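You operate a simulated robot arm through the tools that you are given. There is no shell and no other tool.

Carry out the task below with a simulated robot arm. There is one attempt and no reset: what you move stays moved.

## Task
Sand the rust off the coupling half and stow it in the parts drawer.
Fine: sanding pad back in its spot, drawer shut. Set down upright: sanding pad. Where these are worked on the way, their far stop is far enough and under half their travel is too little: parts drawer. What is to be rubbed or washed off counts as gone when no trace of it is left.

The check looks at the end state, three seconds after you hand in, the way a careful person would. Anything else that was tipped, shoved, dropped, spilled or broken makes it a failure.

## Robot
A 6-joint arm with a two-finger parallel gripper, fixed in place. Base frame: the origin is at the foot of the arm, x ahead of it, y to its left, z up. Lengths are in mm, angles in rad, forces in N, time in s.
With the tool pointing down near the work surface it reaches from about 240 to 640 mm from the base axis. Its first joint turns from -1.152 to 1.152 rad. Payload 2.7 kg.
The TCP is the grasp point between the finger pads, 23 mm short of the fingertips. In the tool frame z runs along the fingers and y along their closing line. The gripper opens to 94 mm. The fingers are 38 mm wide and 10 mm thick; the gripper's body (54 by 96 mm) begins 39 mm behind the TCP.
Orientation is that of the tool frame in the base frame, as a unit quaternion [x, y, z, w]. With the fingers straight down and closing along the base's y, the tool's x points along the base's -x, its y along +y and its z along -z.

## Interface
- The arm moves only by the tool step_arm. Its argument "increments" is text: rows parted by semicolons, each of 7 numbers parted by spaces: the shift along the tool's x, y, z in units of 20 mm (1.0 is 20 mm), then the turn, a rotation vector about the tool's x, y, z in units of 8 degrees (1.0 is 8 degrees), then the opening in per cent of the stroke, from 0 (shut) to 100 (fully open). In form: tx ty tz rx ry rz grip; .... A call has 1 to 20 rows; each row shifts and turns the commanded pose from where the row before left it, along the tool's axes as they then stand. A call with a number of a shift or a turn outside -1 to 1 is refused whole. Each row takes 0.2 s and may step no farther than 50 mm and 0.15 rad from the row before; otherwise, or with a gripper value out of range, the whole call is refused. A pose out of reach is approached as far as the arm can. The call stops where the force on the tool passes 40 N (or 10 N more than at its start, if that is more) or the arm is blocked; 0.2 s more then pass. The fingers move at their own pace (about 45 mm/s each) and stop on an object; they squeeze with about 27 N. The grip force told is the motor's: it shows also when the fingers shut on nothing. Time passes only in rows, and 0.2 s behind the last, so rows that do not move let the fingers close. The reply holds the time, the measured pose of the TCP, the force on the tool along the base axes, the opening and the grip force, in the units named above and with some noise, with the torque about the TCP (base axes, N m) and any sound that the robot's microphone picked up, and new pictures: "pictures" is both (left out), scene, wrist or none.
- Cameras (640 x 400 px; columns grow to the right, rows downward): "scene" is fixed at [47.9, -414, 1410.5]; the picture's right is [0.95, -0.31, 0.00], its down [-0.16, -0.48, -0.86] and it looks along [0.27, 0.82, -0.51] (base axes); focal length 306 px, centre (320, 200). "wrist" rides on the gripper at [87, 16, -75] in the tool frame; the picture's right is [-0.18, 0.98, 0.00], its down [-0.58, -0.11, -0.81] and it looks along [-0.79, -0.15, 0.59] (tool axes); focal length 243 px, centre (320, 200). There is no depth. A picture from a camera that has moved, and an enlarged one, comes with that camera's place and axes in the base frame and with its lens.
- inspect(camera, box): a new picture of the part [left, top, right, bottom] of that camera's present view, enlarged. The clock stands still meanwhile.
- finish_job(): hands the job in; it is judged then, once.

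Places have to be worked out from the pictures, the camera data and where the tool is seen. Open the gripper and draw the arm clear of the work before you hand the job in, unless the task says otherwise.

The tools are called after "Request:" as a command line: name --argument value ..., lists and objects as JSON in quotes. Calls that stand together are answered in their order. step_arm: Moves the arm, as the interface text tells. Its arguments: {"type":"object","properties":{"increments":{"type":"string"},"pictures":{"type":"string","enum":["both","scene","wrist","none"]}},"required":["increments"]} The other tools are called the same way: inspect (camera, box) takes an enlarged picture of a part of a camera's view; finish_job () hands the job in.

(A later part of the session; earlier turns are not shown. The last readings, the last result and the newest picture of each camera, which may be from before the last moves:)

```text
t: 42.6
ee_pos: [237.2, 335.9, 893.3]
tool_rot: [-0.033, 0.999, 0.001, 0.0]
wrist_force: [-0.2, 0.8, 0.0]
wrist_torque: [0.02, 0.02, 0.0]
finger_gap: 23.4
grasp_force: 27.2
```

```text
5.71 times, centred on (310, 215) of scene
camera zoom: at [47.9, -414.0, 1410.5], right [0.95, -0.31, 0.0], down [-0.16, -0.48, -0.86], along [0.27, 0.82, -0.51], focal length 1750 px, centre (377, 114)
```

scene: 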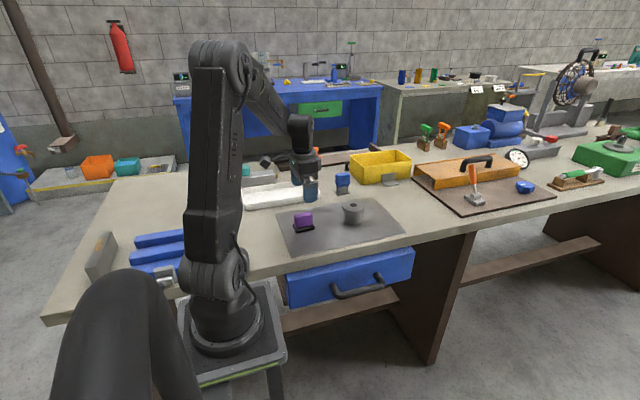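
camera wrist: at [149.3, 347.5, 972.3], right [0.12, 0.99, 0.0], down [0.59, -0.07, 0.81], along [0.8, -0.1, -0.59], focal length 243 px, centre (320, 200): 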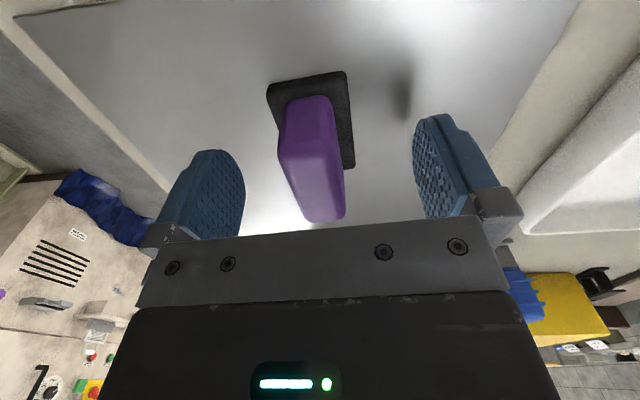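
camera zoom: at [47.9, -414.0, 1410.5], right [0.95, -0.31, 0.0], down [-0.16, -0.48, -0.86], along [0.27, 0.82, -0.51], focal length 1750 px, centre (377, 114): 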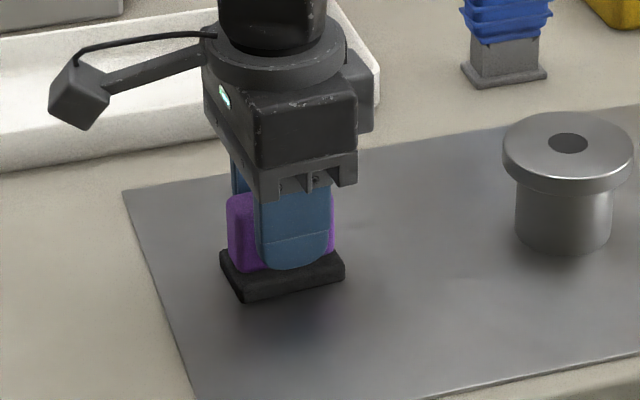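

Gripped cleanly at 893 with clearance above the foot. I lift 6 mm, shift about (+1.8, -12.2) mm, and lower most of the way.

Request:
step_arm --increments "0 0 -0.3 0 0 0 0;-0.024 -0.308 0 0 0 0 0;-0.025 -0.307 0 0 0 0 0;0 0 0.22 0 0 0 0;0 0 0 0 0 0 0" --pictures "none"

Request:
inspect --camera "scene" --box '[260, 180, 360, 250]'

```text
t: 43.8
ee_pos: [237.9, 324.0, 895.4]
tool_rot: [-0.034, 0.999, 0.001, 0.0]
wrist_force: [0.0, 0.3, -1.0]
wrist_torque: [0.0, 0.0, 0.0]
finger_gap: 23.4
grasp_force: 27.4
```

```text
5.71 times, centred on (310, 215) of scene
camera zoom: at [47.9, -414.0, 1410.5], right [0.95, -0.31, 0.0], down [-0.16, -0.48, -0.86], along [0.27, 0.82, -0.51], focal length 1750 px, centre (377, 114)
```

zoom: 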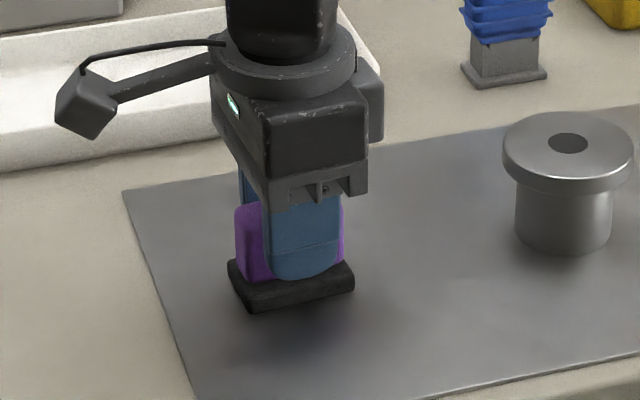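

The foot corners match the original gripped picture. I lower the last bit until touch.

Request:
step_arm --increments "0 0 0.05 0 0 0 0;0 0 0 0 0 0 0" --pictures "none"

Request:
step_arm --increments "0 0 0.04 0 0 0 0;0 0 0 0 0 0 0" --pictures "none"

```text
t: 44.4
ee_pos: [239.3, 322.7, 894.0]
tool_rot: [-0.033, 0.999, 0.0, 0.0]
wrist_force: [0.2, -0.4, -1.0]
wrist_torque: [-0.01, -0.02, 0.03]
finger_gap: 23.4
grasp_force: 27.2
```

```text
t: 45.0
ee_pos: [239.1, 323.9, 893.1]
tool_rot: [-0.034, 0.999, 0.001, 0.001]
wrist_force: [0.3, -0.6, 4.4]
wrist_torque: [-0.11, 0.04, 0.05]
finger_gap: 23.2
grasp_force: 26.9
```

Touching with 4.4 N. I open only a little first to see whether the pad stays put.

Request:
step_arm --increments "0 0 0 0 0 0 30;0 0 0 0 0 0 35;0 0 0 0 0 0 40" --pictures "none"

Request:
inspect --camera "scene" --box '[260, 180, 360, 250]'

Request:
inspect --camera "wrist" --box '[180, 0, 460, 240]'

```text
t: 45.8
ee_pos: [239.7, 322.6, 893.9]
tool_rot: [-0.034, 0.999, 0.002, 0.001]
wrist_force: [0.5, 0.1, 0.0]
wrist_torque: [0.03, -0.04, 0.0]
finger_gap: 37.6
grasp_force: 0.1
```

```text
5.71 times, centred on (310, 215) of scene
camera zoom: at [47.9, -414.0, 1410.5], right [0.95, -0.31, 0.0], down [-0.16, -0.48, -0.86], along [0.27, 0.82, -0.51], focal length 1750 px, centre (377, 114)
```

zoom: 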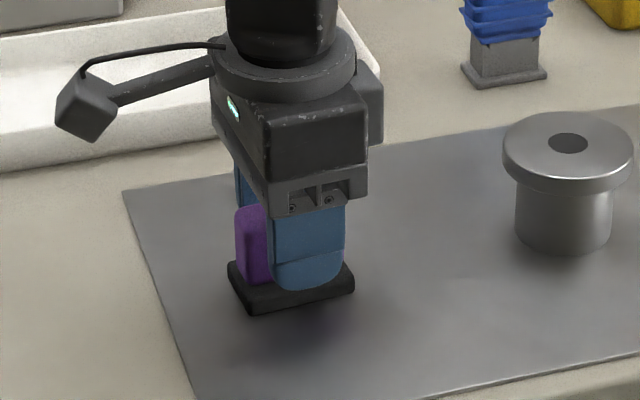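

```text
1.67 times, centred on (320, 120) of wrist
camera zoom: at [151.5, 335.3, 968.3], right [0.12, 0.99, 0.0], down [0.59, -0.07, 0.81], along [0.8, -0.1, -0.59], focal length 404 px, centre (320, 333)
```

zoom: 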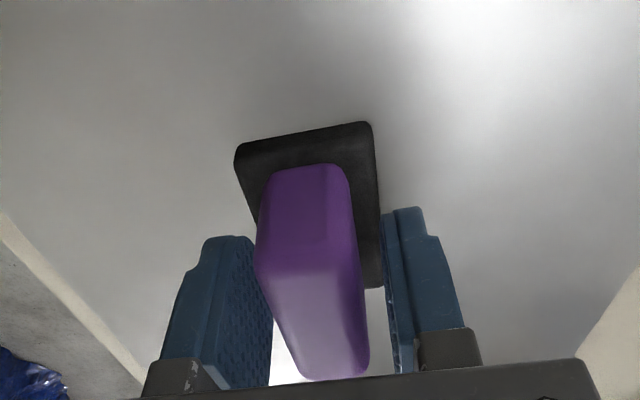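

The pad stayed put. I lift straight up with this opening, then open fully and rise.

Request:
step_arm --increments "0 0 -0.2 0 0 0 40;0 0 -0.5 0 0 0 40;0 0 -0.9 0 0 0 40;0 0 -0.9 0 0 0 60;0 0 -0.9 0 0 0 100;0 0 -0.9 0 0 0 100;0 0 -0.9 0 0 0 100;0 0 0 0 0 0 100" --pictures "wrist"

Request:
inspect --camera "scene" --box '[285, 190, 385, 250]'

```text
t: 47.6
ee_pos: [237.5, 321.9, 997.6]
tool_rot: [-0.034, 0.999, 0.001, -0.001]
wrist_force: [0.5, -0.3, -0.3]
wrist_torque: [0.02, -0.03, 0.01]
finger_gap: 93.9
grasp_force: 0.1
camera wrist: at [150.8, 334.3, 1072.1], right [0.12, 0.99, 0.0], down [0.59, -0.07, 0.81], along [0.8, -0.1, -0.59], focal length 243 px, centre (320, 200)
```

wrist: 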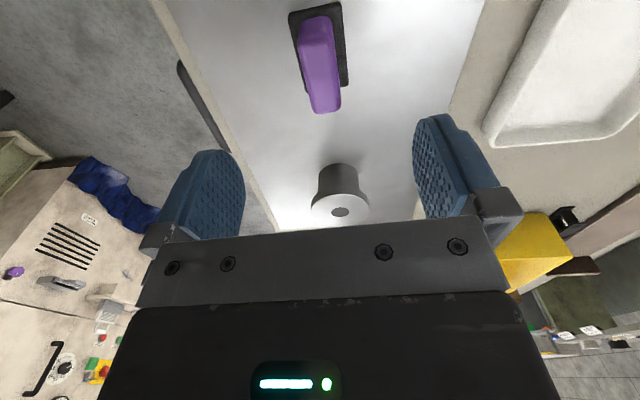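

```text
6.40 times, centred on (335, 220) of scene
camera zoom: at [47.9, -414.0, 1410.5], right [0.95, -0.31, 0.0], down [-0.16, -0.48, -0.86], along [0.27, 0.82, -0.51], focal length 1960 px, centre (224, 72)
```

zoom: 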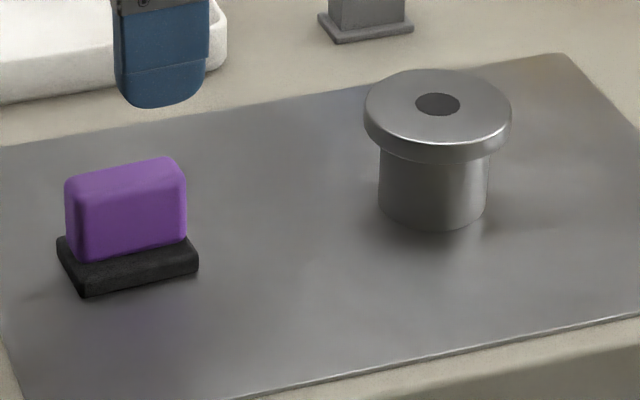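

The pad is now back at its original pixel position. Next is the drawer: I go to about (250, 120, 960) with yaw undone, so the wrist camera gets a good view of the handle.

Request:
step_arm --increments "0 0 0 0 0 0.48 100;-0.052 -0.842 0.154 0 0 0 100;-0.052 -0.842 0.154 0 0 0 100;-0.052 -0.842 0.154 0 0 0 100;-0.052 -0.842 0.154 0 0 0 100;-0.052 -0.842 0.154 0 0 0 100;-0.052 -0.842 0.154 0 0 0 100;-0.052 -0.842 0.154 0 0 0 100;-0.052 -0.842 0.154 0 0 0 100;-0.052 -0.842 0.154 0 0 0 100;-0.052 -0.842 0.154 0 0 0 100;-0.052 -0.842 0.154 0 0 0 100;-0.052 -0.842 0.154 0 0 0 100" --pictures "both"

Request:
inspect --camera "wrist" --box '[200, 0, 440, 220]'

```text
t: 50.4
ee_pos: [251.5, 121.7, 959.2]
tool_rot: [0.001, 1.0, 0.001, 0.0]
wrist_force: [-1.0, -0.1, -0.7]
wrist_torque: [-0.02, 0.01, 0.0]
finger_gap: 93.9
grasp_force: 0.1
camera wrist: at [164.1, 139.6, 1034.4], right [0.19, 0.98, 0.0], down [0.58, -0.11, 0.81], along [0.79, -0.15, -0.59], focal length 243 px, centre (320, 200)
```

scene: 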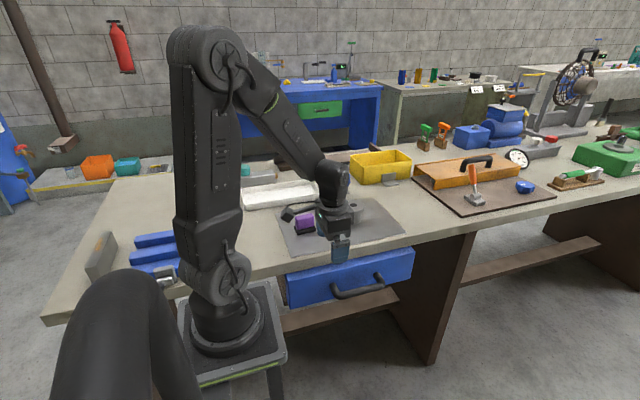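
wrist: 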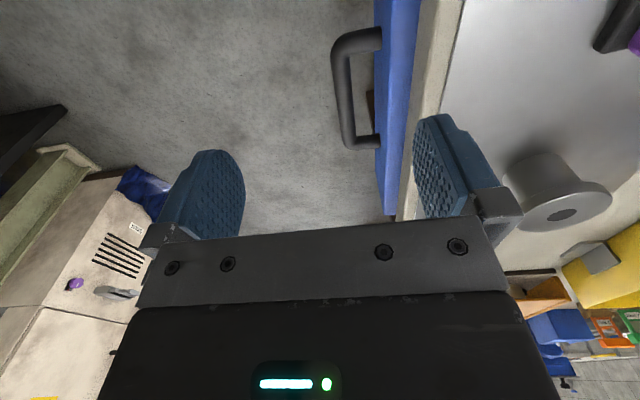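

```text
1.82 times, centred on (320, 110) of wrist
camera zoom: at [164.1, 139.6, 1034.4], right [0.19, 0.98, 0.0], down [0.58, -0.11, 0.81], along [0.79, -0.15, -0.59], focal length 441 px, centre (320, 364)
```

zoom: 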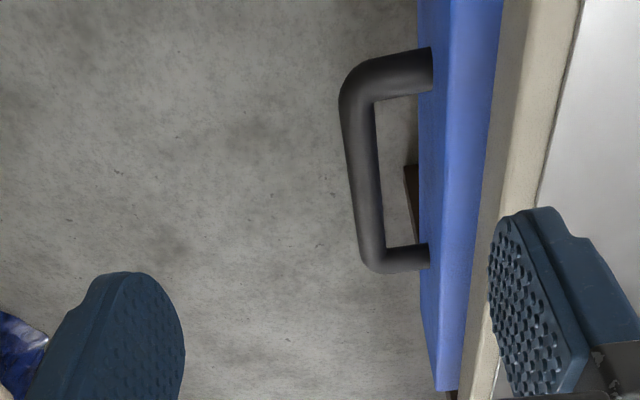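

The handle bar runs along x at y ≈ 142, z ≈ 747, with the drawer face at y ≈ 182 and the handle centre at x ≈ 348. I'll approach with the tool tilted 20°, its top leaning toward -y, so the gripper body clears the drawer front.

Request:
step_arm --increments "-0.6 -0.104 0.683 0 0 0 43;-0.6 -0.104 0.683 0 0 0 43;-0.6 -0.104 0.683 0 0 0 43;-0.6 -0.104 0.683 0 0 0 43;-0.6 -0.104 0.683 0 0 0 43;-0.6 -0.104 0.683 0 0 0 43;-0.6 -0.104 0.683 0 0 0 43;-0.6 -0.104 0.683 0 0 0 43;0 0 0 -0.5 0 0 43;0 0 0 -0.5 0 0 43;0 0 0 -0.5 0 0 43;0 0 0 -0.5 0 0 43;0 0 0 -0.5 0 0 43;0 0 0 0 0 0 43" --pictures "both"

Request:
inspect --camera "wrist" --box '[200, 0, 440, 220]'

Request:
inspect --camera "scene" --box '[290, 210, 430, 310]'

```text
t: 53.4
ee_pos: [346.6, 103.9, 851.5]
tool_rot: [0.001, 0.985, 0.175, 0.0]
wrist_force: [0.1, 0.0, -0.1]
wrist_torque: [0.01, 0.05, 0.03]
finger_gap: 40.5
grasp_force: 0.2
camera wrist: at [259.6, 96.1, 926.1], right [0.19, 0.92, 0.34], down [0.58, -0.38, 0.72], along [0.79, 0.06, -0.61], focal length 243 px, centre (320, 200)
```

scene: 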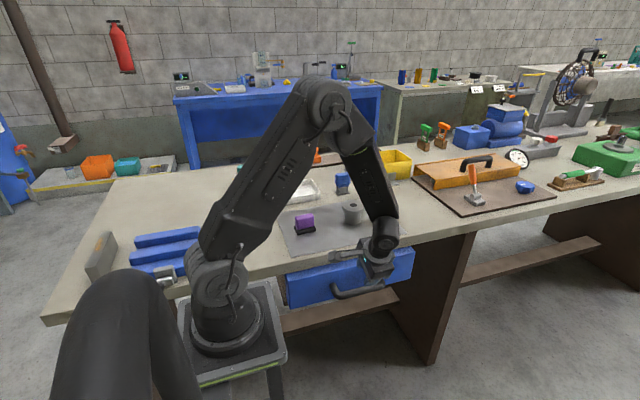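
wrist: 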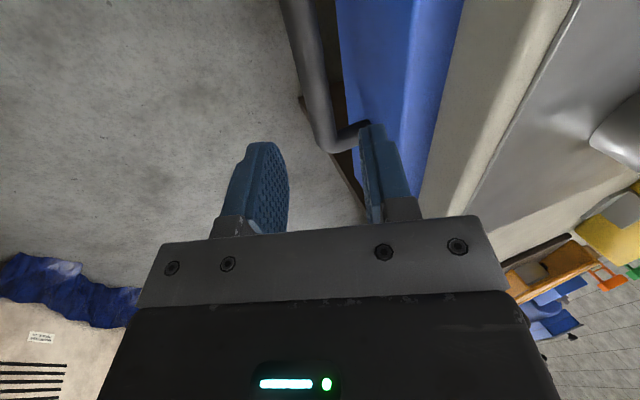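

```text
1.82 times, centred on (320, 110) of wrist
camera zoom: at [259.6, 96.1, 926.1], right [0.19, 0.92, 0.34], down [0.58, -0.38, 0.72], along [0.79, 0.06, -0.61], focal length 441 px, centre (320, 364)
```

zoom: 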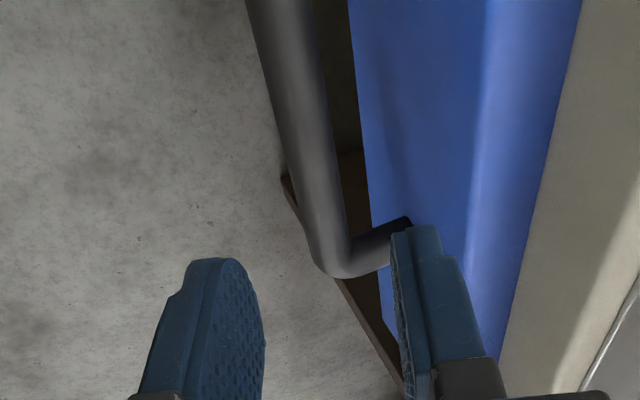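

```text
4.00 times, centred on (360, 260) of scene
camera zoom: at [47.9, -414.0, 1410.5], right [0.95, -0.31, 0.0], down [-0.16, -0.48, -0.86], along [0.27, 0.82, -0.51], focal length 1225 px, centre (160, -40)
```

zoom: 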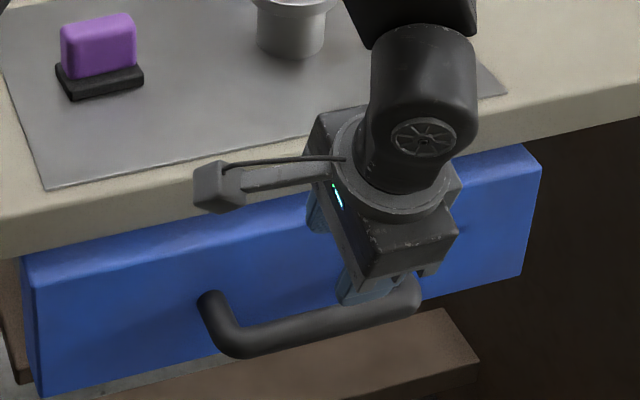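

The view confirms the bar at about y 140, z 742, and it will pass between the fingers. I advance 70 mm along the tool axis, then look again.

Request:
step_arm --increments "-0.05 -0.15 0.5 0 0 0 43;0 0 0.6 0 0 0 43;0 0 0.6 0 0 0 43;0 0 0.6 0 0 0 43;0 0 0.6 0 0 0 43;0 0 0.6 0 0 0 43;0 0 0 0 0 0 43" --pictures "both"

Request:
inspect --camera "wrist" --box '[200, 0, 440, 220]'

Request:
inspect --camera "scene" --box '[310, 220, 430, 310]'

```text
t: 55.0
ee_pos: [346.7, 127.1, 785.2]
tool_rot: [0.001, 0.985, 0.175, 0.0]
wrist_force: [-0.2, -0.2, -0.5]
wrist_torque: [-0.01, 0.03, -0.01]
finger_gap: 40.3
grasp_force: 0.1
camera wrist: at [260.0, 117.6, 859.9], right [0.18, 0.92, 0.34], down [0.58, -0.38, 0.72], along [0.79, 0.06, -0.61], focal length 243 px, centre (320, 200)
```

scene: 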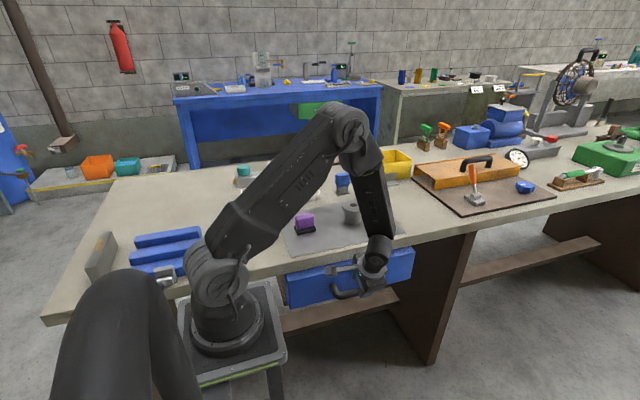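
wrist: 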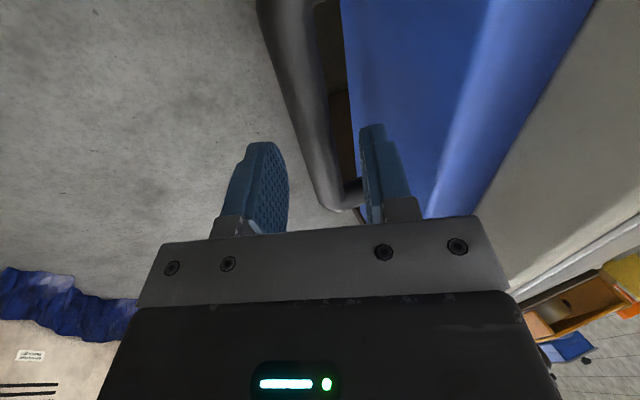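

```text
1.82 times, centred on (320, 110) of wrist
camera zoom: at [260.0, 117.6, 859.9], right [0.18, 0.92, 0.34], down [0.58, -0.38, 0.72], along [0.79, 0.06, -0.61], focal length 441 px, centre (320, 364)
```

zoom: 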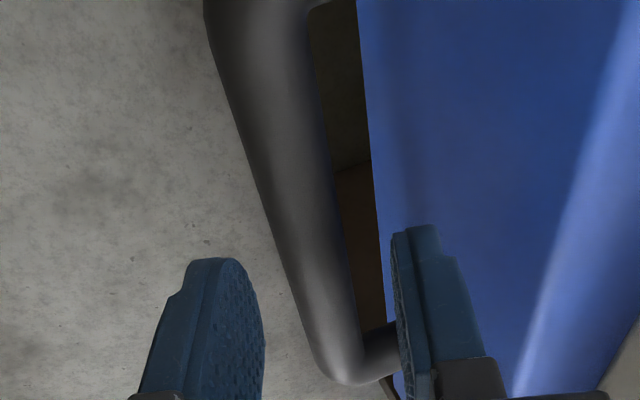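

```text
4.44 times, centred on (370, 265) of scene
camera zoom: at [47.9, -414.0, 1410.5], right [0.95, -0.31, 0.0], down [-0.16, -0.48, -0.86], along [0.27, 0.82, -0.51], focal length 1361 px, centre (98, -89)
```

zoom: 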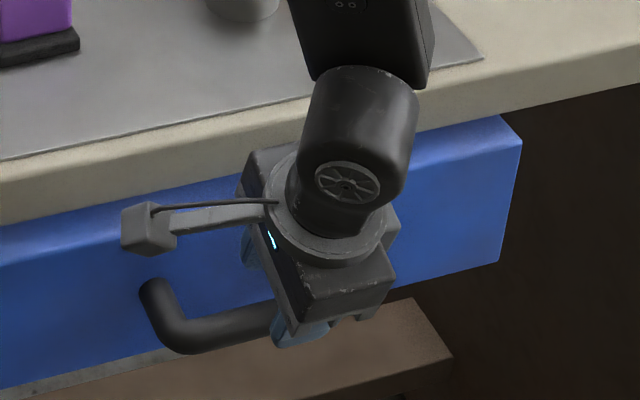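

The bar now sits at about y 140.5, z 738 at the gripper's x, about 3.5 mm toward the front finger. I correct this and advance 40 mm so the bar is just past the TCP.

Request:
step_arm --increments "0 -0.17 0.4 0 0 0 43;0 0 0.4 0 0 0 43;0 0 0.4 0 0 0 43;0 0 0.4 0 0 0 43;0 0 0.4 0 0 0 43;0 0 0 0 0 0 43" --pictures "both"

Request:
inspect --camera "wrist" --box '[200, 0, 440, 240]'

Request:
inspect --camera "scene" --box '[310, 230, 430, 310]'

```text
t: 56.4
ee_pos: [346.4, 136.2, 745.3]
tool_rot: [0.001, 0.985, 0.175, 0.0]
wrist_force: [0.9, -0.2, -0.2]
wrist_torque: [0.0, -0.01, 0.02]
finger_gap: 40.2
grasp_force: 0.0
camera wrist: at [261.2, 127.6, 820.3], right [0.19, 0.92, 0.34], down [0.58, -0.38, 0.72], along [0.79, 0.06, -0.61], focal length 243 px, centre (320, 200)
```

scene: 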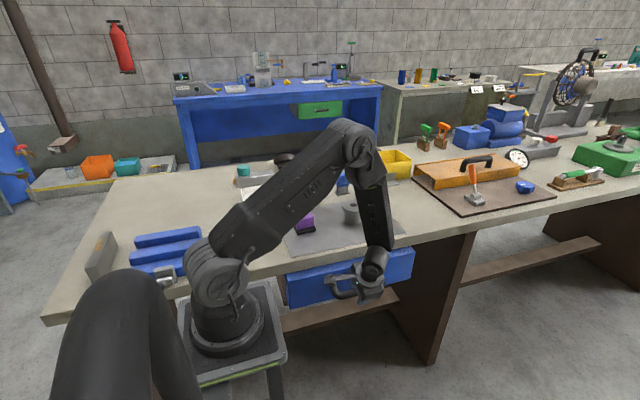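
wrist: 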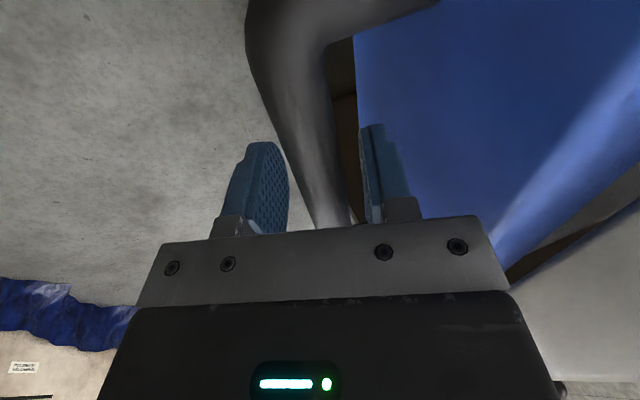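

```text
1.67 times, centred on (320, 120) of wrist
camera zoom: at [261.2, 127.6, 820.3], right [0.19, 0.92, 0.34], down [0.58, -0.38, 0.72], along [0.79, 0.06, -0.61], focal length 404 px, centre (320, 333)
```

zoom: 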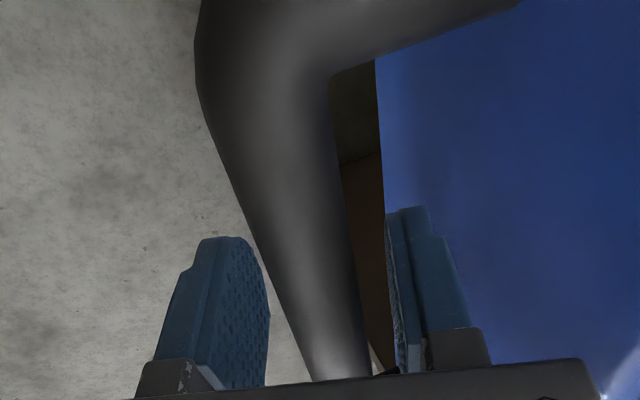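

```text
5.00 times, centred on (370, 270) of scene
camera zoom: at [47.9, -414.0, 1410.5], right [0.95, -0.31, 0.0], down [-0.16, -0.48, -0.86], along [0.27, 0.82, -0.51], focal length 1531 px, centre (70, -150)
```

zoom: 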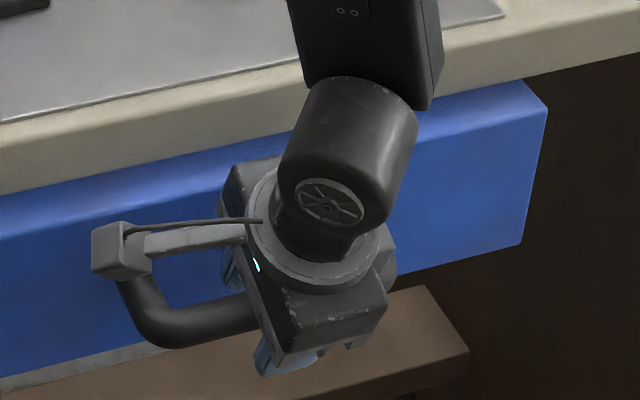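

The bar lies between the fingers with nothing else touching. I close on it.

Request:
step_arm --increments "0 0 0 0 0 0 0;0 0 0 0 0 0 0;0 0 0 0 0 0 0;0 0 0 0 0 0 0;0 0 0 0 0 0 0" --pictures "wrist"

```text
t: 57.6
ee_pos: [348.2, 136.0, 745.2]
tool_rot: [-0.001, 0.985, 0.175, 0.0]
wrist_force: [-0.8, 0.2, 5.9]
wrist_torque: [-0.05, -0.47, 1.72]
finger_gap: 21.7
grasp_force: 45.1
camera wrist: at [261.3, 127.3, 820.6], right [0.18, 0.92, 0.34], down [0.58, -0.38, 0.72], along [0.79, 0.06, -0.61], focal length 243 px, centre (320, 200)
```

wrist: 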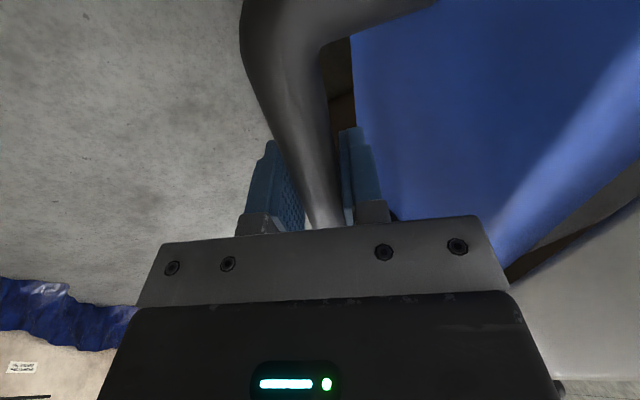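

The bar is gripped (21.7 mm gap). I test-pull toward -y slowly.

Request:
step_arm --increments "0 -0.235 -0.0855 0 0 0 0;0 -0.235 -0.0855 0 0 0 0;0 -0.235 -0.0855 0 0 0 0;0 -0.235 -0.0855 0 0 0 0;0 0 0 0 0 0 0" --pictures "scene"

Request:
inspect --camera "scene" --box '[270, 230, 430, 320]'

```text
t: 58.8
ee_pos: [348.5, 115.6, 744.9]
tool_rot: [0.0, 0.985, 0.174, 0.0]
wrist_force: [-1.5, 1.9, 6.0]
wrist_torque: [-0.04, -0.08, 1.8]
finger_gap: 21.7
grasp_force: 45.2
```

scene: 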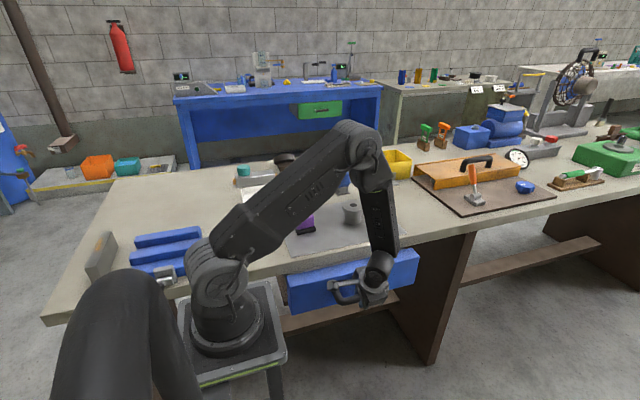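

```text
4.00 times, centred on (350, 275) of scene
camera zoom: at [47.8, -414.0, 1410.5], right [0.95, -0.31, 0.0], down [-0.16, -0.48, -0.86], along [0.27, 0.82, -0.51], focal length 1225 px, centre (200, -100)
```

zoom: 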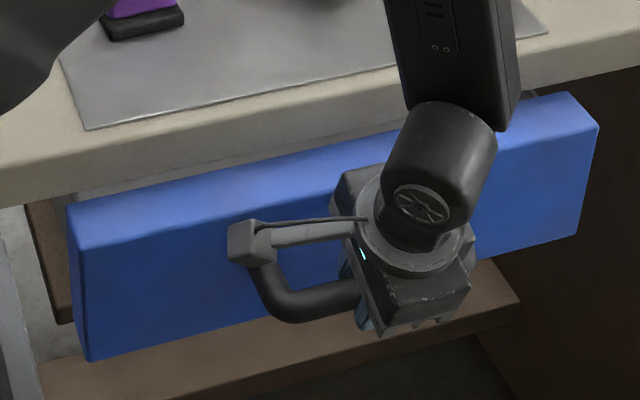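

The drawer slides freely with small force. I keep pulling toward -y.

Request:
step_arm --increments "0 -0.705 -0.2565 0 0 0 0;0 -0.705 -0.2565 0 0 0 0;0 -0.705 -0.2565 0 0 0 0;0 -0.705 -0.2565 0 0 0 0;0 -0.705 -0.2565 0 0 0 0;0 -0.705 -0.2565 0 0 0 0;0 -0.705 -0.2565 0 0 0 0;0 0 0 0 0 0 0" --pictures "both"

Request:
inspect --camera "scene" --box '[240, 220, 440, 350]'

```text
t: 60.6
ee_pos: [349.2, 10.9, 745.6]
tool_rot: [0.0, 0.985, 0.174, 0.0]
wrist_force: [5.6, 0.1, -20.3]
wrist_torque: [0.1, -1.31, 1.23]
finger_gap: 22.0
grasp_force: 44.9
camera wrist: at [261.4, 1.8, 820.8], right [0.18, 0.92, 0.34], down [0.58, -0.38, 0.72], along [0.79, 0.06, -0.61], focal length 243 px, centre (320, 200)
```

scene: 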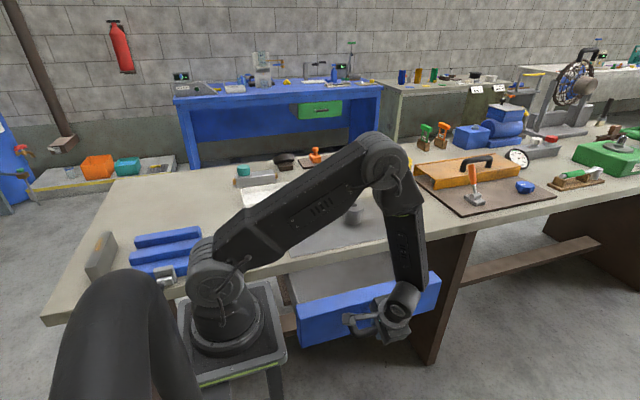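
wrist: 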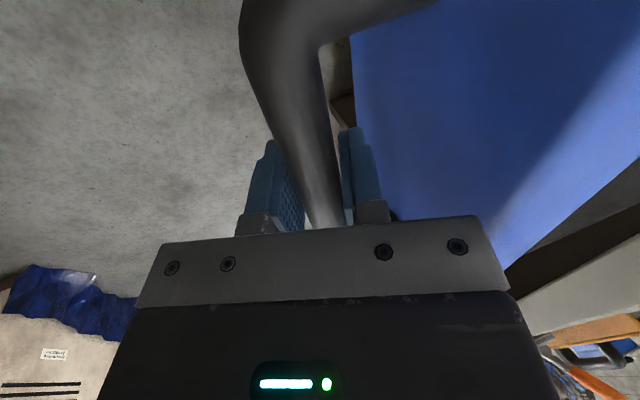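

```text
3.08 times, centred on (340, 285) of scene
camera zoom: at [48.2, -414.0, 1410.5], right [0.95, -0.31, 0.0], down [-0.16, -0.48, -0.86], along [0.27, 0.82, -0.51], focal length 942 px, centre (258, -62)
```

zoom: 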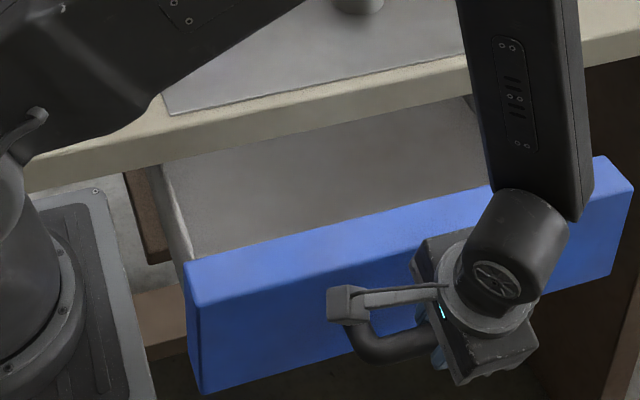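

The drawer is out about 125 mm. There's some vertical strain (-20 N), so I ease down about 1.2 mm and continue pulling gently toward the far stop.

Request:
step_arm --increments "0 -0.02 0.056 0 0 0 0;0 -0.47 -0.171 0 0 0 0;0 -0.47 -0.171 0 0 0 0;0 -0.47 -0.171 0 0 0 0;0 -0.47 -0.171 0 0 0 0;0 0 0 0 0 0 0" --pictures "none"

```text
t: 62.0
ee_pos: [349.5, -27.6, 744.5]
tool_rot: [0.001, 0.985, 0.174, 0.002]
wrist_force: [1.3, 2.2, 38.7]
wrist_torque: [0.1, -0.62, 1.57]
finger_gap: 21.8
grasp_force: 44.7
```

The vertical stiffness is high (now +39 N), so I ease up 0.8 mm and check.

Request:
step_arm --increments "0 0.0136 -0.0376 0 0 0 0;0 0 0 0 0 0 0" --pictures "none"

```text
t: 62.6
ee_pos: [347.6, -27.8, 744.5]
tool_rot: [0.001, 0.985, 0.173, 0.002]
wrist_force: [3.2, 1.0, 20.3]
wrist_torque: [0.09, -1.6, 1.24]
finger_gap: 21.5
grasp_force: 45.3
```

Request:
step_arm --increments "0 0.012 -0.033 0 0 0 0;0 -0.235 -0.0855 0 0 0 0;0 -0.235 -0.0855 0 0 0 0;0 0 0 0 0 0 0" --pictures "scene"

Request:
inspect --camera "scene" --box '[240, 220, 440, 350]'

```text
t: 63.6
ee_pos: [347.8, -38.8, 744.7]
tool_rot: [0.0, 0.985, 0.175, 0.001]
wrist_force: [5.5, 1.8, 15.5]
wrist_torque: [0.02, -0.52, 1.65]
finger_gap: 21.4
grasp_force: 44.8
```

scene: 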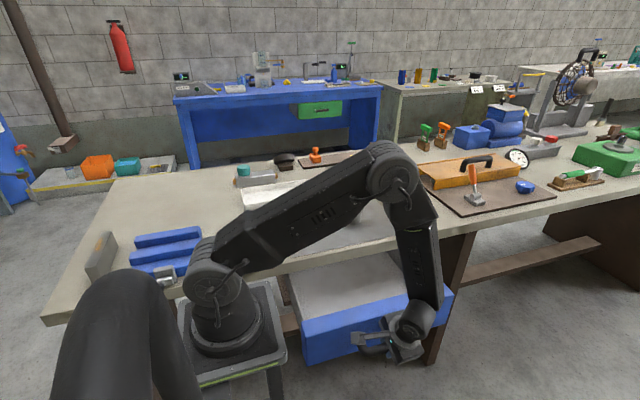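

```text
3.08 times, centred on (340, 285) of scene
camera zoom: at [47.8, -414.0, 1410.5], right [0.95, -0.31, 0.0], down [-0.16, -0.48, -0.86], along [0.27, 0.82, -0.51], focal length 942 px, centre (258, -62)
```

zoom: 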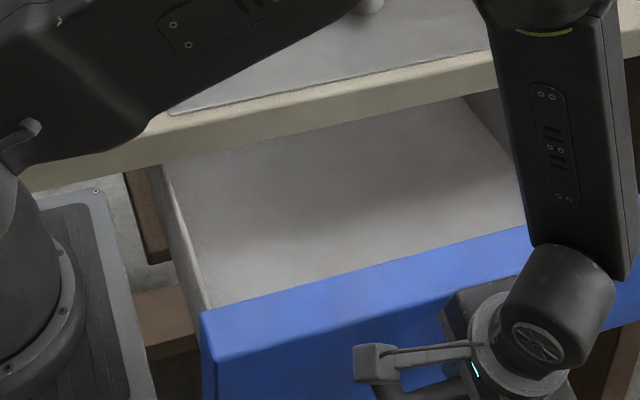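

The drawer is out about 175 mm with low pull force. I continue toward its stop.

Request:
step_arm --increments "0 0.008 -0.022 0 0 0 0;0 -0.376 -0.137 0 0 0 0;0 -0.376 -0.137 0 0 0 0;0 -0.376 -0.137 0 0 0 0;0 0 0 0 0 0 0" --pictures "none"

```text
t: 64.8
ee_pos: [347.4, -61.2, 745.2]
tool_rot: [0.001, 0.985, 0.173, 0.001]
wrist_force: [14.7, 1.4, -24.3]
wrist_torque: [0.02, -0.88, 1.54]
finger_gap: 21.9
grasp_force: 44.7
```

Still no stop. I ease the side strain slightly and keep pulling.

Request:
step_arm --increments "-0.02 -0.012 0.035 0 0 0 0;0 -0.376 -0.137 0 0 0 0;0 -0.376 -0.137 0 0 0 0;0 -0.376 -0.137 0 0 0 0;0 0 0 0 0 0 0" --pictures "none"

```text
t: 66.0
ee_pos: [348.0, -85.6, 745.3]
tool_rot: [0.0, 0.985, 0.174, 0.002]
wrist_force: [13.5, 1.1, -1.5]
wrist_torque: [-0.04, -0.27, 1.72]
finger_gap: 21.7
grasp_force: 45.0
```

Request:
step_arm --increments "-0.02 0 0 0 0 0 0;0 -0.376 -0.137 0 0 0 0;0 -0.376 -0.137 0 0 0 0;0 -0.376 -0.137 0 0 0 0;0 0 0 0 0 0 0" --pictures "scene"

Request:
inspect --camera "scene" --box '[240, 220, 440, 400]'

```text
t: 67.2
ee_pos: [347.2, -109.7, 745.8]
tool_rot: [0.001, 0.985, 0.174, -0.001]
wrist_force: [1.9, 1.1, 16.2]
wrist_torque: [0.0, -0.43, 1.64]
finger_gap: 21.6
grasp_force: 45.1
```

scene: 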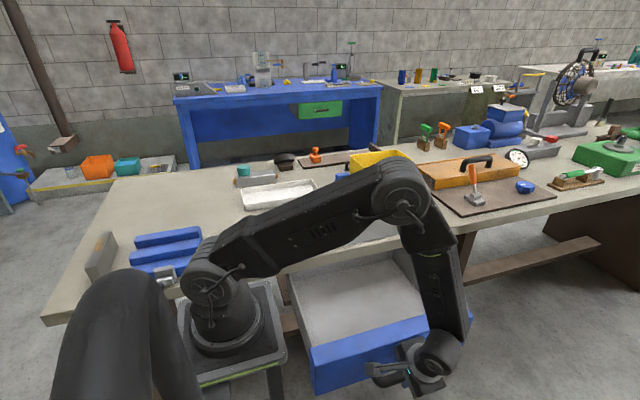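

```text
2.22 times, centred on (340, 310) of scene
camera zoom: at [47.8, -413.9, 1410.5], right [0.95, -0.31, 0.0], down [-0.16, -0.48, -0.86], along [0.27, 0.82, -0.51], focal length 681 px, centre (276, -44)
```

zoom: 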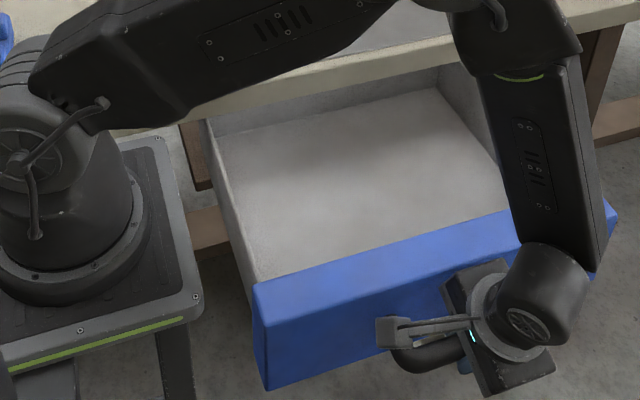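

The drawer's back wall is now visible, with about 246 mm of travel so far. I pull a bit more, slowly, to find the stop.

Request:
step_arm --increments "0 -0.282 -0.103 0 0 0 0;0 -0.282 -0.103 0 0 0 0;0 -0.282 -0.103 0 0 0 0;0 0 0 0 0 0 0" --pictures "none"

```text
t: 68.0
ee_pos: [347.7, -122.3, 744.9]
tool_rot: [-0.003, 0.984, 0.18, -0.002]
wrist_force: [-0.3, 7.7, 2.0]
wrist_torque: [0.09, -1.14, 0.71]
finger_gap: 21.7
grasp_force: 45.5
stopped in row 3: the force on the tool passed its limit at 46 N (the readings are from after the stop); the commanded pose is now the measured one
```

The drawer hit its far stop (about 258 mm out). I open the fingers to 40 mm and back out along the tool axis.

Request:
step_arm --increments "0 0 0 0 0 0 43;0 0 0 0 0 0 43;0 0 0 0 0 0 43;0 0 -0.3 0 0 0 43;0 0 -0.6 0 0 0 43;0 0 -0.8 0 0 0 43;0 0 -0.8 0 0 0 43;0 0 -0.8 0 0 0 43;0 0 -0.8 0 0 0 43;0 0 -0.8 0 0 0 43;0 0 -0.8 0 0 0 43" --pictures "both"

```text
t: 70.4
ee_pos: [348.3, -162.5, 851.3]
tool_rot: [0.0, 0.984, 0.179, -0.002]
wrist_force: [-0.3, 0.6, 0.2]
wrist_torque: [-0.03, -0.01, 0.0]
finger_gap: 40.2
grasp_force: 0.0
camera wrist: at [261.6, -172.3, 926.9], right [0.19, 0.92, 0.34], down [0.58, -0.39, 0.71], along [0.79, 0.07, -0.61], focal length 243 px, centre (320, 200)
```

scene: 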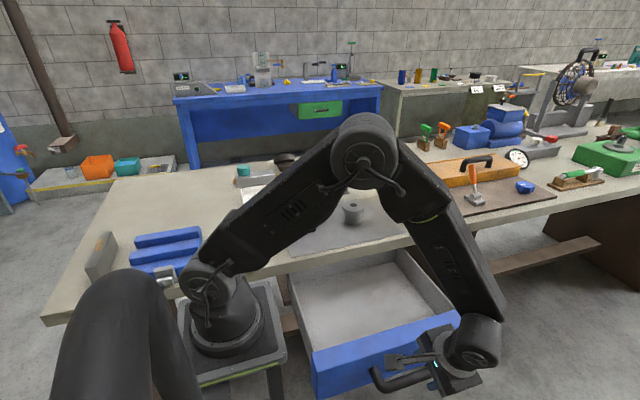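
wrist: 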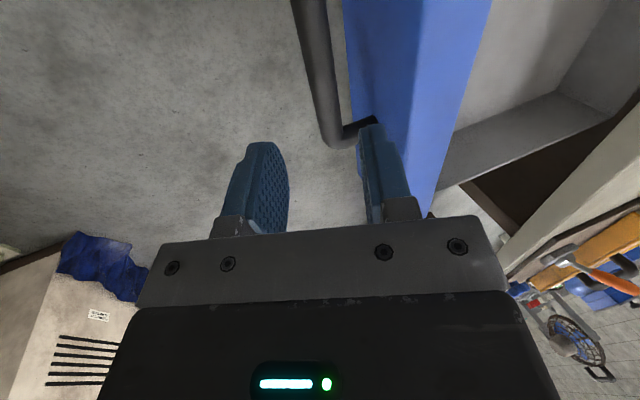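

The drawer is open and the gripper is clear of the handle. I straighten the tool, rise, and swing over to the coupling.

Request:
step_arm --increments "0 0 0 0.516 0 0 43;0 0 0 0.516 0 0 43;0 0 0 0.516 0 0 43;0 0 0 0.516 0 0 60;0 0 0 0.516 0 0 80;0 0 -1 0 0 0 100;0 0 -1 0 0 0 100;0 0 -1 0 0 0 100;0 0 -1 0 0 0 100;0 0 -1 0 0 0 100;0 0 -1 0 0 0 100;0 0 -1 0 0 0 100;0 1 -0.5 0 0 0 100;0 1 -0.5 0 0 0 100;0 1 0 0 0 0 100;0 1 0 0 0 0 100;0 1 0 0 0 0 100;0 1 0 0 0 0 100" --pictures "wrist"

Request:
inspect --camera "scene" --box '[240, 220, 480, 400]'

```text
t: 74.2
ee_pos: [349.5, -43.8, 1010.0]
tool_rot: [0.001, 1.0, -0.001, -0.002]
wrist_force: [0.3, -0.8, 0.2]
wrist_torque: [0.01, -0.01, 0.05]
finger_gap: 94.0
grasp_force: 0.0
camera wrist: at [263.4, -25.7, 1085.2], right [0.18, 0.98, 0.0], down [0.58, -0.11, 0.8], along [0.79, -0.15, -0.59], focal length 243 px, centre (320, 200)
```

wrist: 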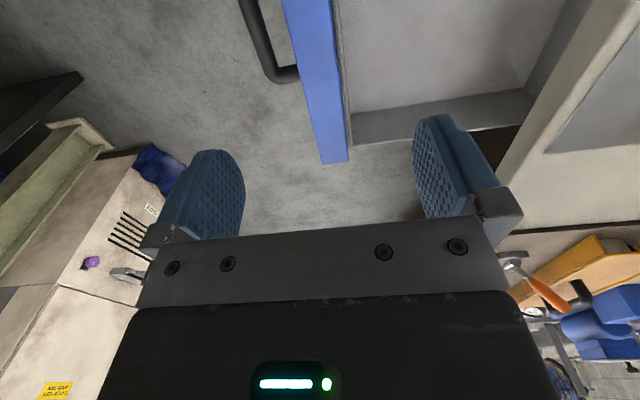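

```text
2.22 times, centred on (360, 310) of scene
camera zoom: at [47.9, -414.0, 1410.5], right [0.95, -0.31, 0.0], down [-0.16, -0.48, -0.86], along [0.27, 0.82, -0.51], focal length 681 px, centre (231, -44)
```

zoom: 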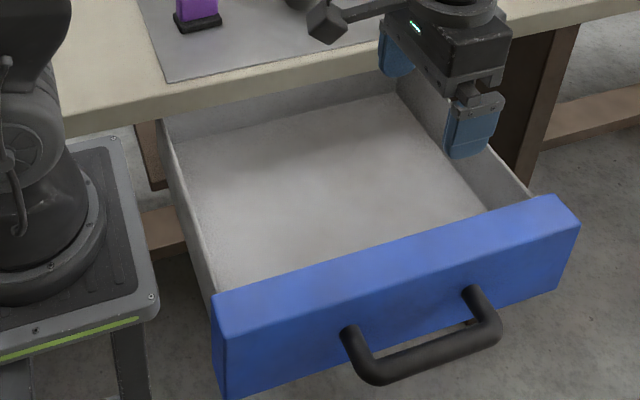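

The drawer is fully open and its interior is visible. I zoom in to work out the floor and walls.

Request:
inspect --camera "scene" --box '[290, 240, 450, 350]'

Request:
inspect --camera "wrist" --box '[240, 0, 640, 200]'

```text
3.64 times, centred on (370, 295) of scene
camera zoom: at [47.9, -414.0, 1410.5], right [0.95, -0.31, 0.0], down [-0.16, -0.48, -0.86], along [0.27, 0.82, -0.51], focal length 1114 px, centre (138, -146)
```

zoom: 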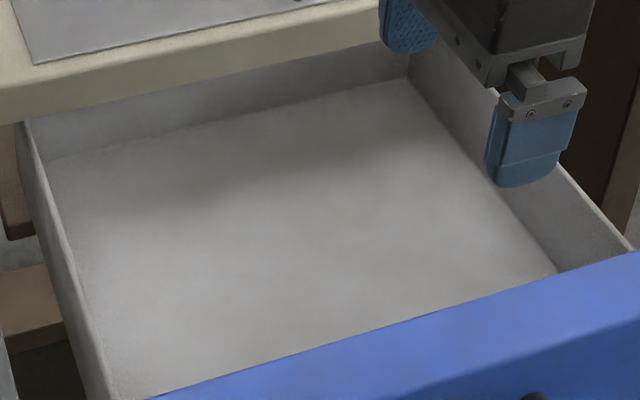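

```text
1.60 times, centred on (440, 100) of wrist
camera zoom: at [263.4, -25.7, 1085.2], right [0.18, 0.98, 0.0], down [0.58, -0.11, 0.8], along [0.79, -0.15, -0.59], focal length 388 px, centre (128, 360)
```

zoom: 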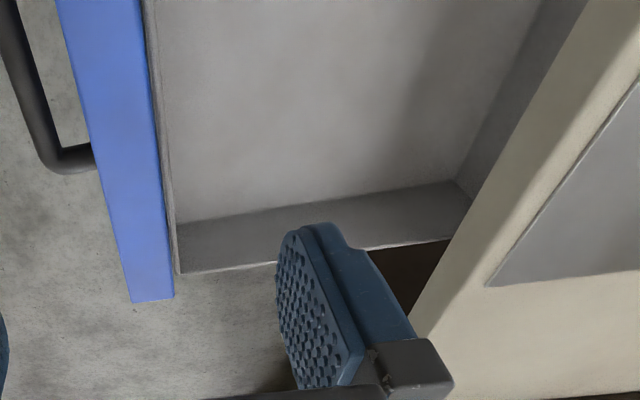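

Interior floor is at roughly z 715, with x about 188–520 and y about -20 to 250, so I'll place the coupling near (350, 90). Now I move above the coupling at (400, 329.5).

Request:
step_arm --increments "-0.133 0.98 0 0 0 0 100;-0.133 0.98 0 0 0 0 100;-0.133 0.98 0 0 0 0 100;-0.133 0.98 0 0 0 0 100;-0.133 0.98 0 0 0 0 100;-0.133 0.98 0 0 0 0 100;-0.133 0.98 0 0 0 0 100;-0.133 0.98 0 0 0 0 100;-0.133 0.98 0 0 0 0 100;-0.133 0.98 0 0 0 0 100;-0.133 0.98 0 0 0 0 100;-0.133 0.98 0 0 0 0 100;-0.133 0.98 0 0 0 0 100;-0.133 0.98 0 0 0 0 100;-0.133 0.98 0 0 0 0 100;-0.133 0.98 0 0 0 0 100;-0.133 0.98 0 0 0 0 100;-0.133 0.98 0 0 0 0 100;-0.133 0.98 0 0 0 0 100;0 0 0 0 0 0 100" --pictures "both"

Request:
inspect --camera "wrist" --box '[200, 0, 440, 240]'

Request:
inspect --camera "scene" --box '[315, 170, 405, 235]'

```text
t: 78.4
ee_pos: [400.0, 330.3, 1009.7]
tool_rot: [0.0, 1.0, 0.0, -0.002]
wrist_force: [0.0, -0.3, 0.4]
wrist_torque: [0.01, -0.03, -0.01]
finger_gap: 93.9
grasp_force: 0.1
camera wrist: at [314.1, 348.1, 1085.2], right [0.18, 0.98, 0.0], down [0.58, -0.11, 0.8], along [0.79, -0.15, -0.59], focal length 243 px, centre (320, 200)
```

scene: 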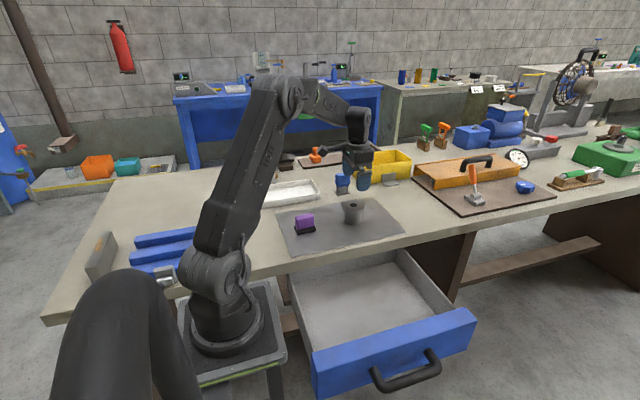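
wrist: 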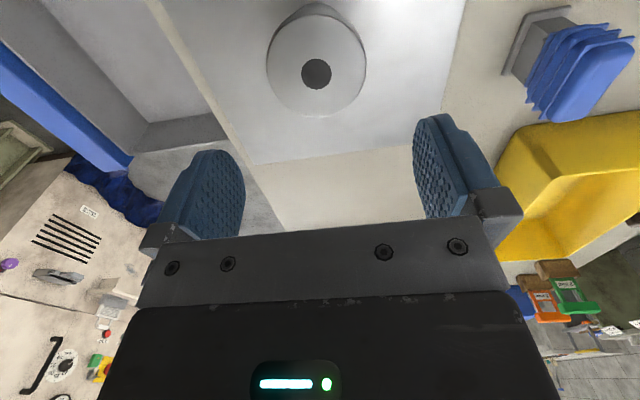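

```text
1.67 times, centred on (320, 120) of wrist
camera zoom: at [314.1, 348.1, 1085.2], right [0.18, 0.98, 0.0], down [0.58, -0.11, 0.8], along [0.79, -0.15, -0.59], focal length 404 px, centre (320, 333)
```

zoom: 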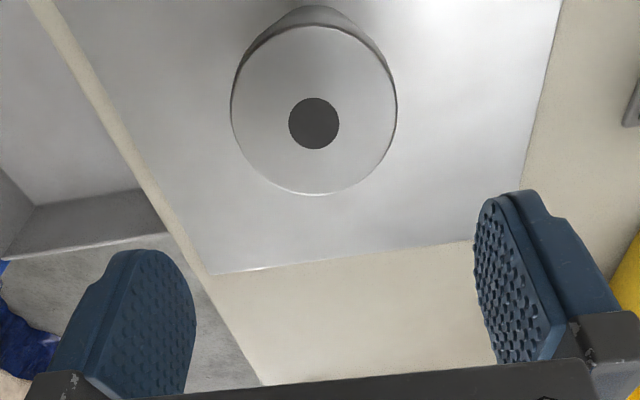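

```text
6.15 times, centred on (360, 202) of scene
camera zoom: at [47.9, -414.0, 1410.5], right [0.95, -0.31, 0.0], down [-0.16, -0.48, -0.86], along [0.27, 0.82, -0.51], focal length 1885 px, centre (74, 185)
```

zoom: 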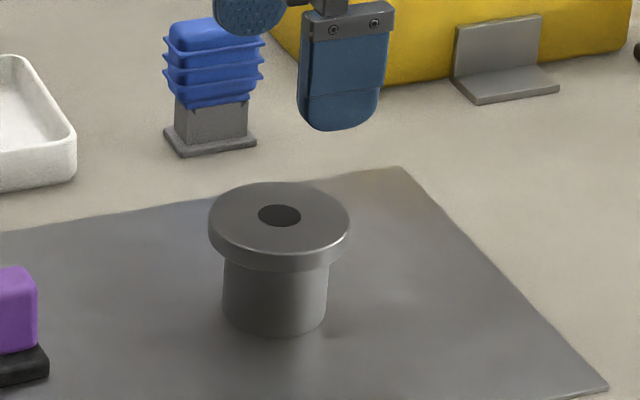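

The flange top is clean, with no orange trace, and its centre computes to (400, 329.2), right under the tool. I descend straddling the flange to TCP z ≈ 900.

Request:
step_arm --increments "0 -0.05 0.9 0 0 0 100;0 0 0.9 0 0 0 100;0 0 0.9 0 0 0 100;0 0 0.9 0 0 0 100;0 0 0.9 0 0 0 100;0 0 0.5 0 0 0 100;0 0 0.4 0 0 0 100;0 0 0 0 0 0 100" --pictures "wrist"

Request:
inspect --camera "wrist" --box '[180, 0, 460, 240]'

Request:
inspect --camera "scene" --box '[315, 170, 405, 235]'

```text
t: 80.2
ee_pos: [397.5, 328.7, 903.3]
tool_rot: [0.0, 1.0, -0.001, -0.002]
wrist_force: [0.1, -0.8, 0.1]
wrist_torque: [0.03, -0.01, -0.05]
finger_gap: 93.8
grasp_force: 0.0
camera wrist: at [312.1, 346.0, 978.0], right [0.18, 0.98, 0.0], down [0.58, -0.11, 0.8], along [0.79, -0.15, -0.59], focal length 243 px, centre (320, 200)
```

wrist: 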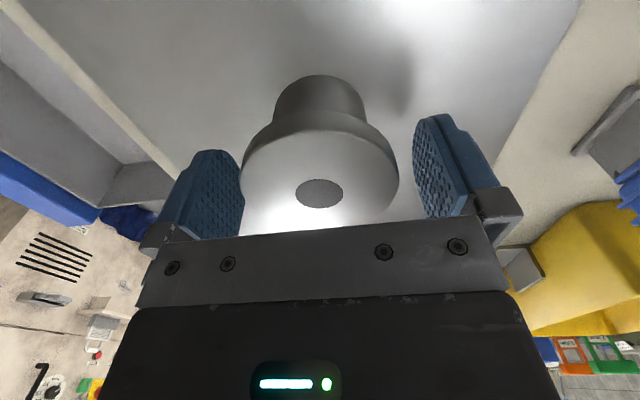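

```text
1.67 times, centred on (320, 120) of wrist
camera zoom: at [312.1, 346.0, 978.0], right [0.18, 0.98, 0.0], down [0.58, -0.11, 0.8], along [0.79, -0.15, -0.59], focal length 404 px, centre (320, 333)
```

zoom: 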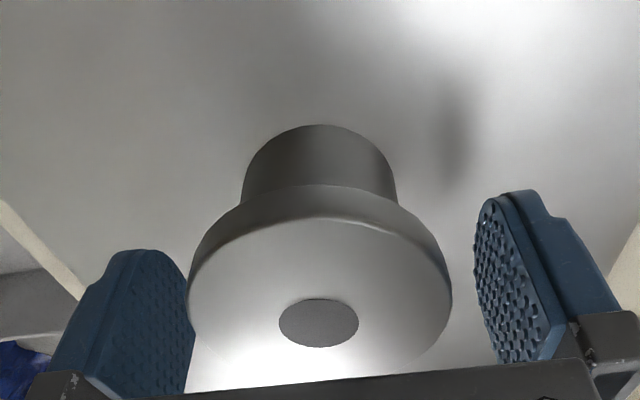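

```text
6.15 times, centred on (360, 202) of scene
camera zoom: at [47.9, -414.0, 1410.5], right [0.95, -0.31, 0.0], down [-0.16, -0.48, -0.86], along [0.27, 0.82, -0.51], focal length 1885 px, centre (74, 185)
```

zoom: 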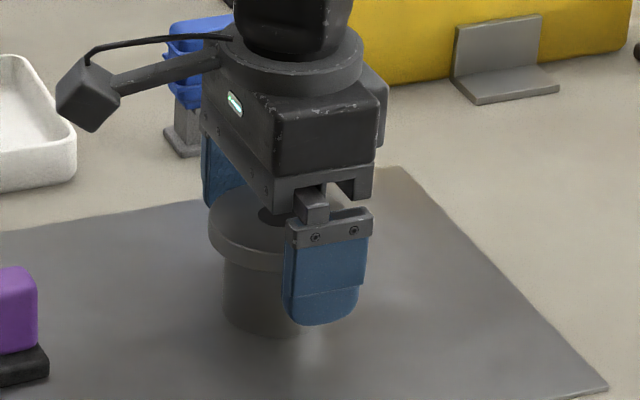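

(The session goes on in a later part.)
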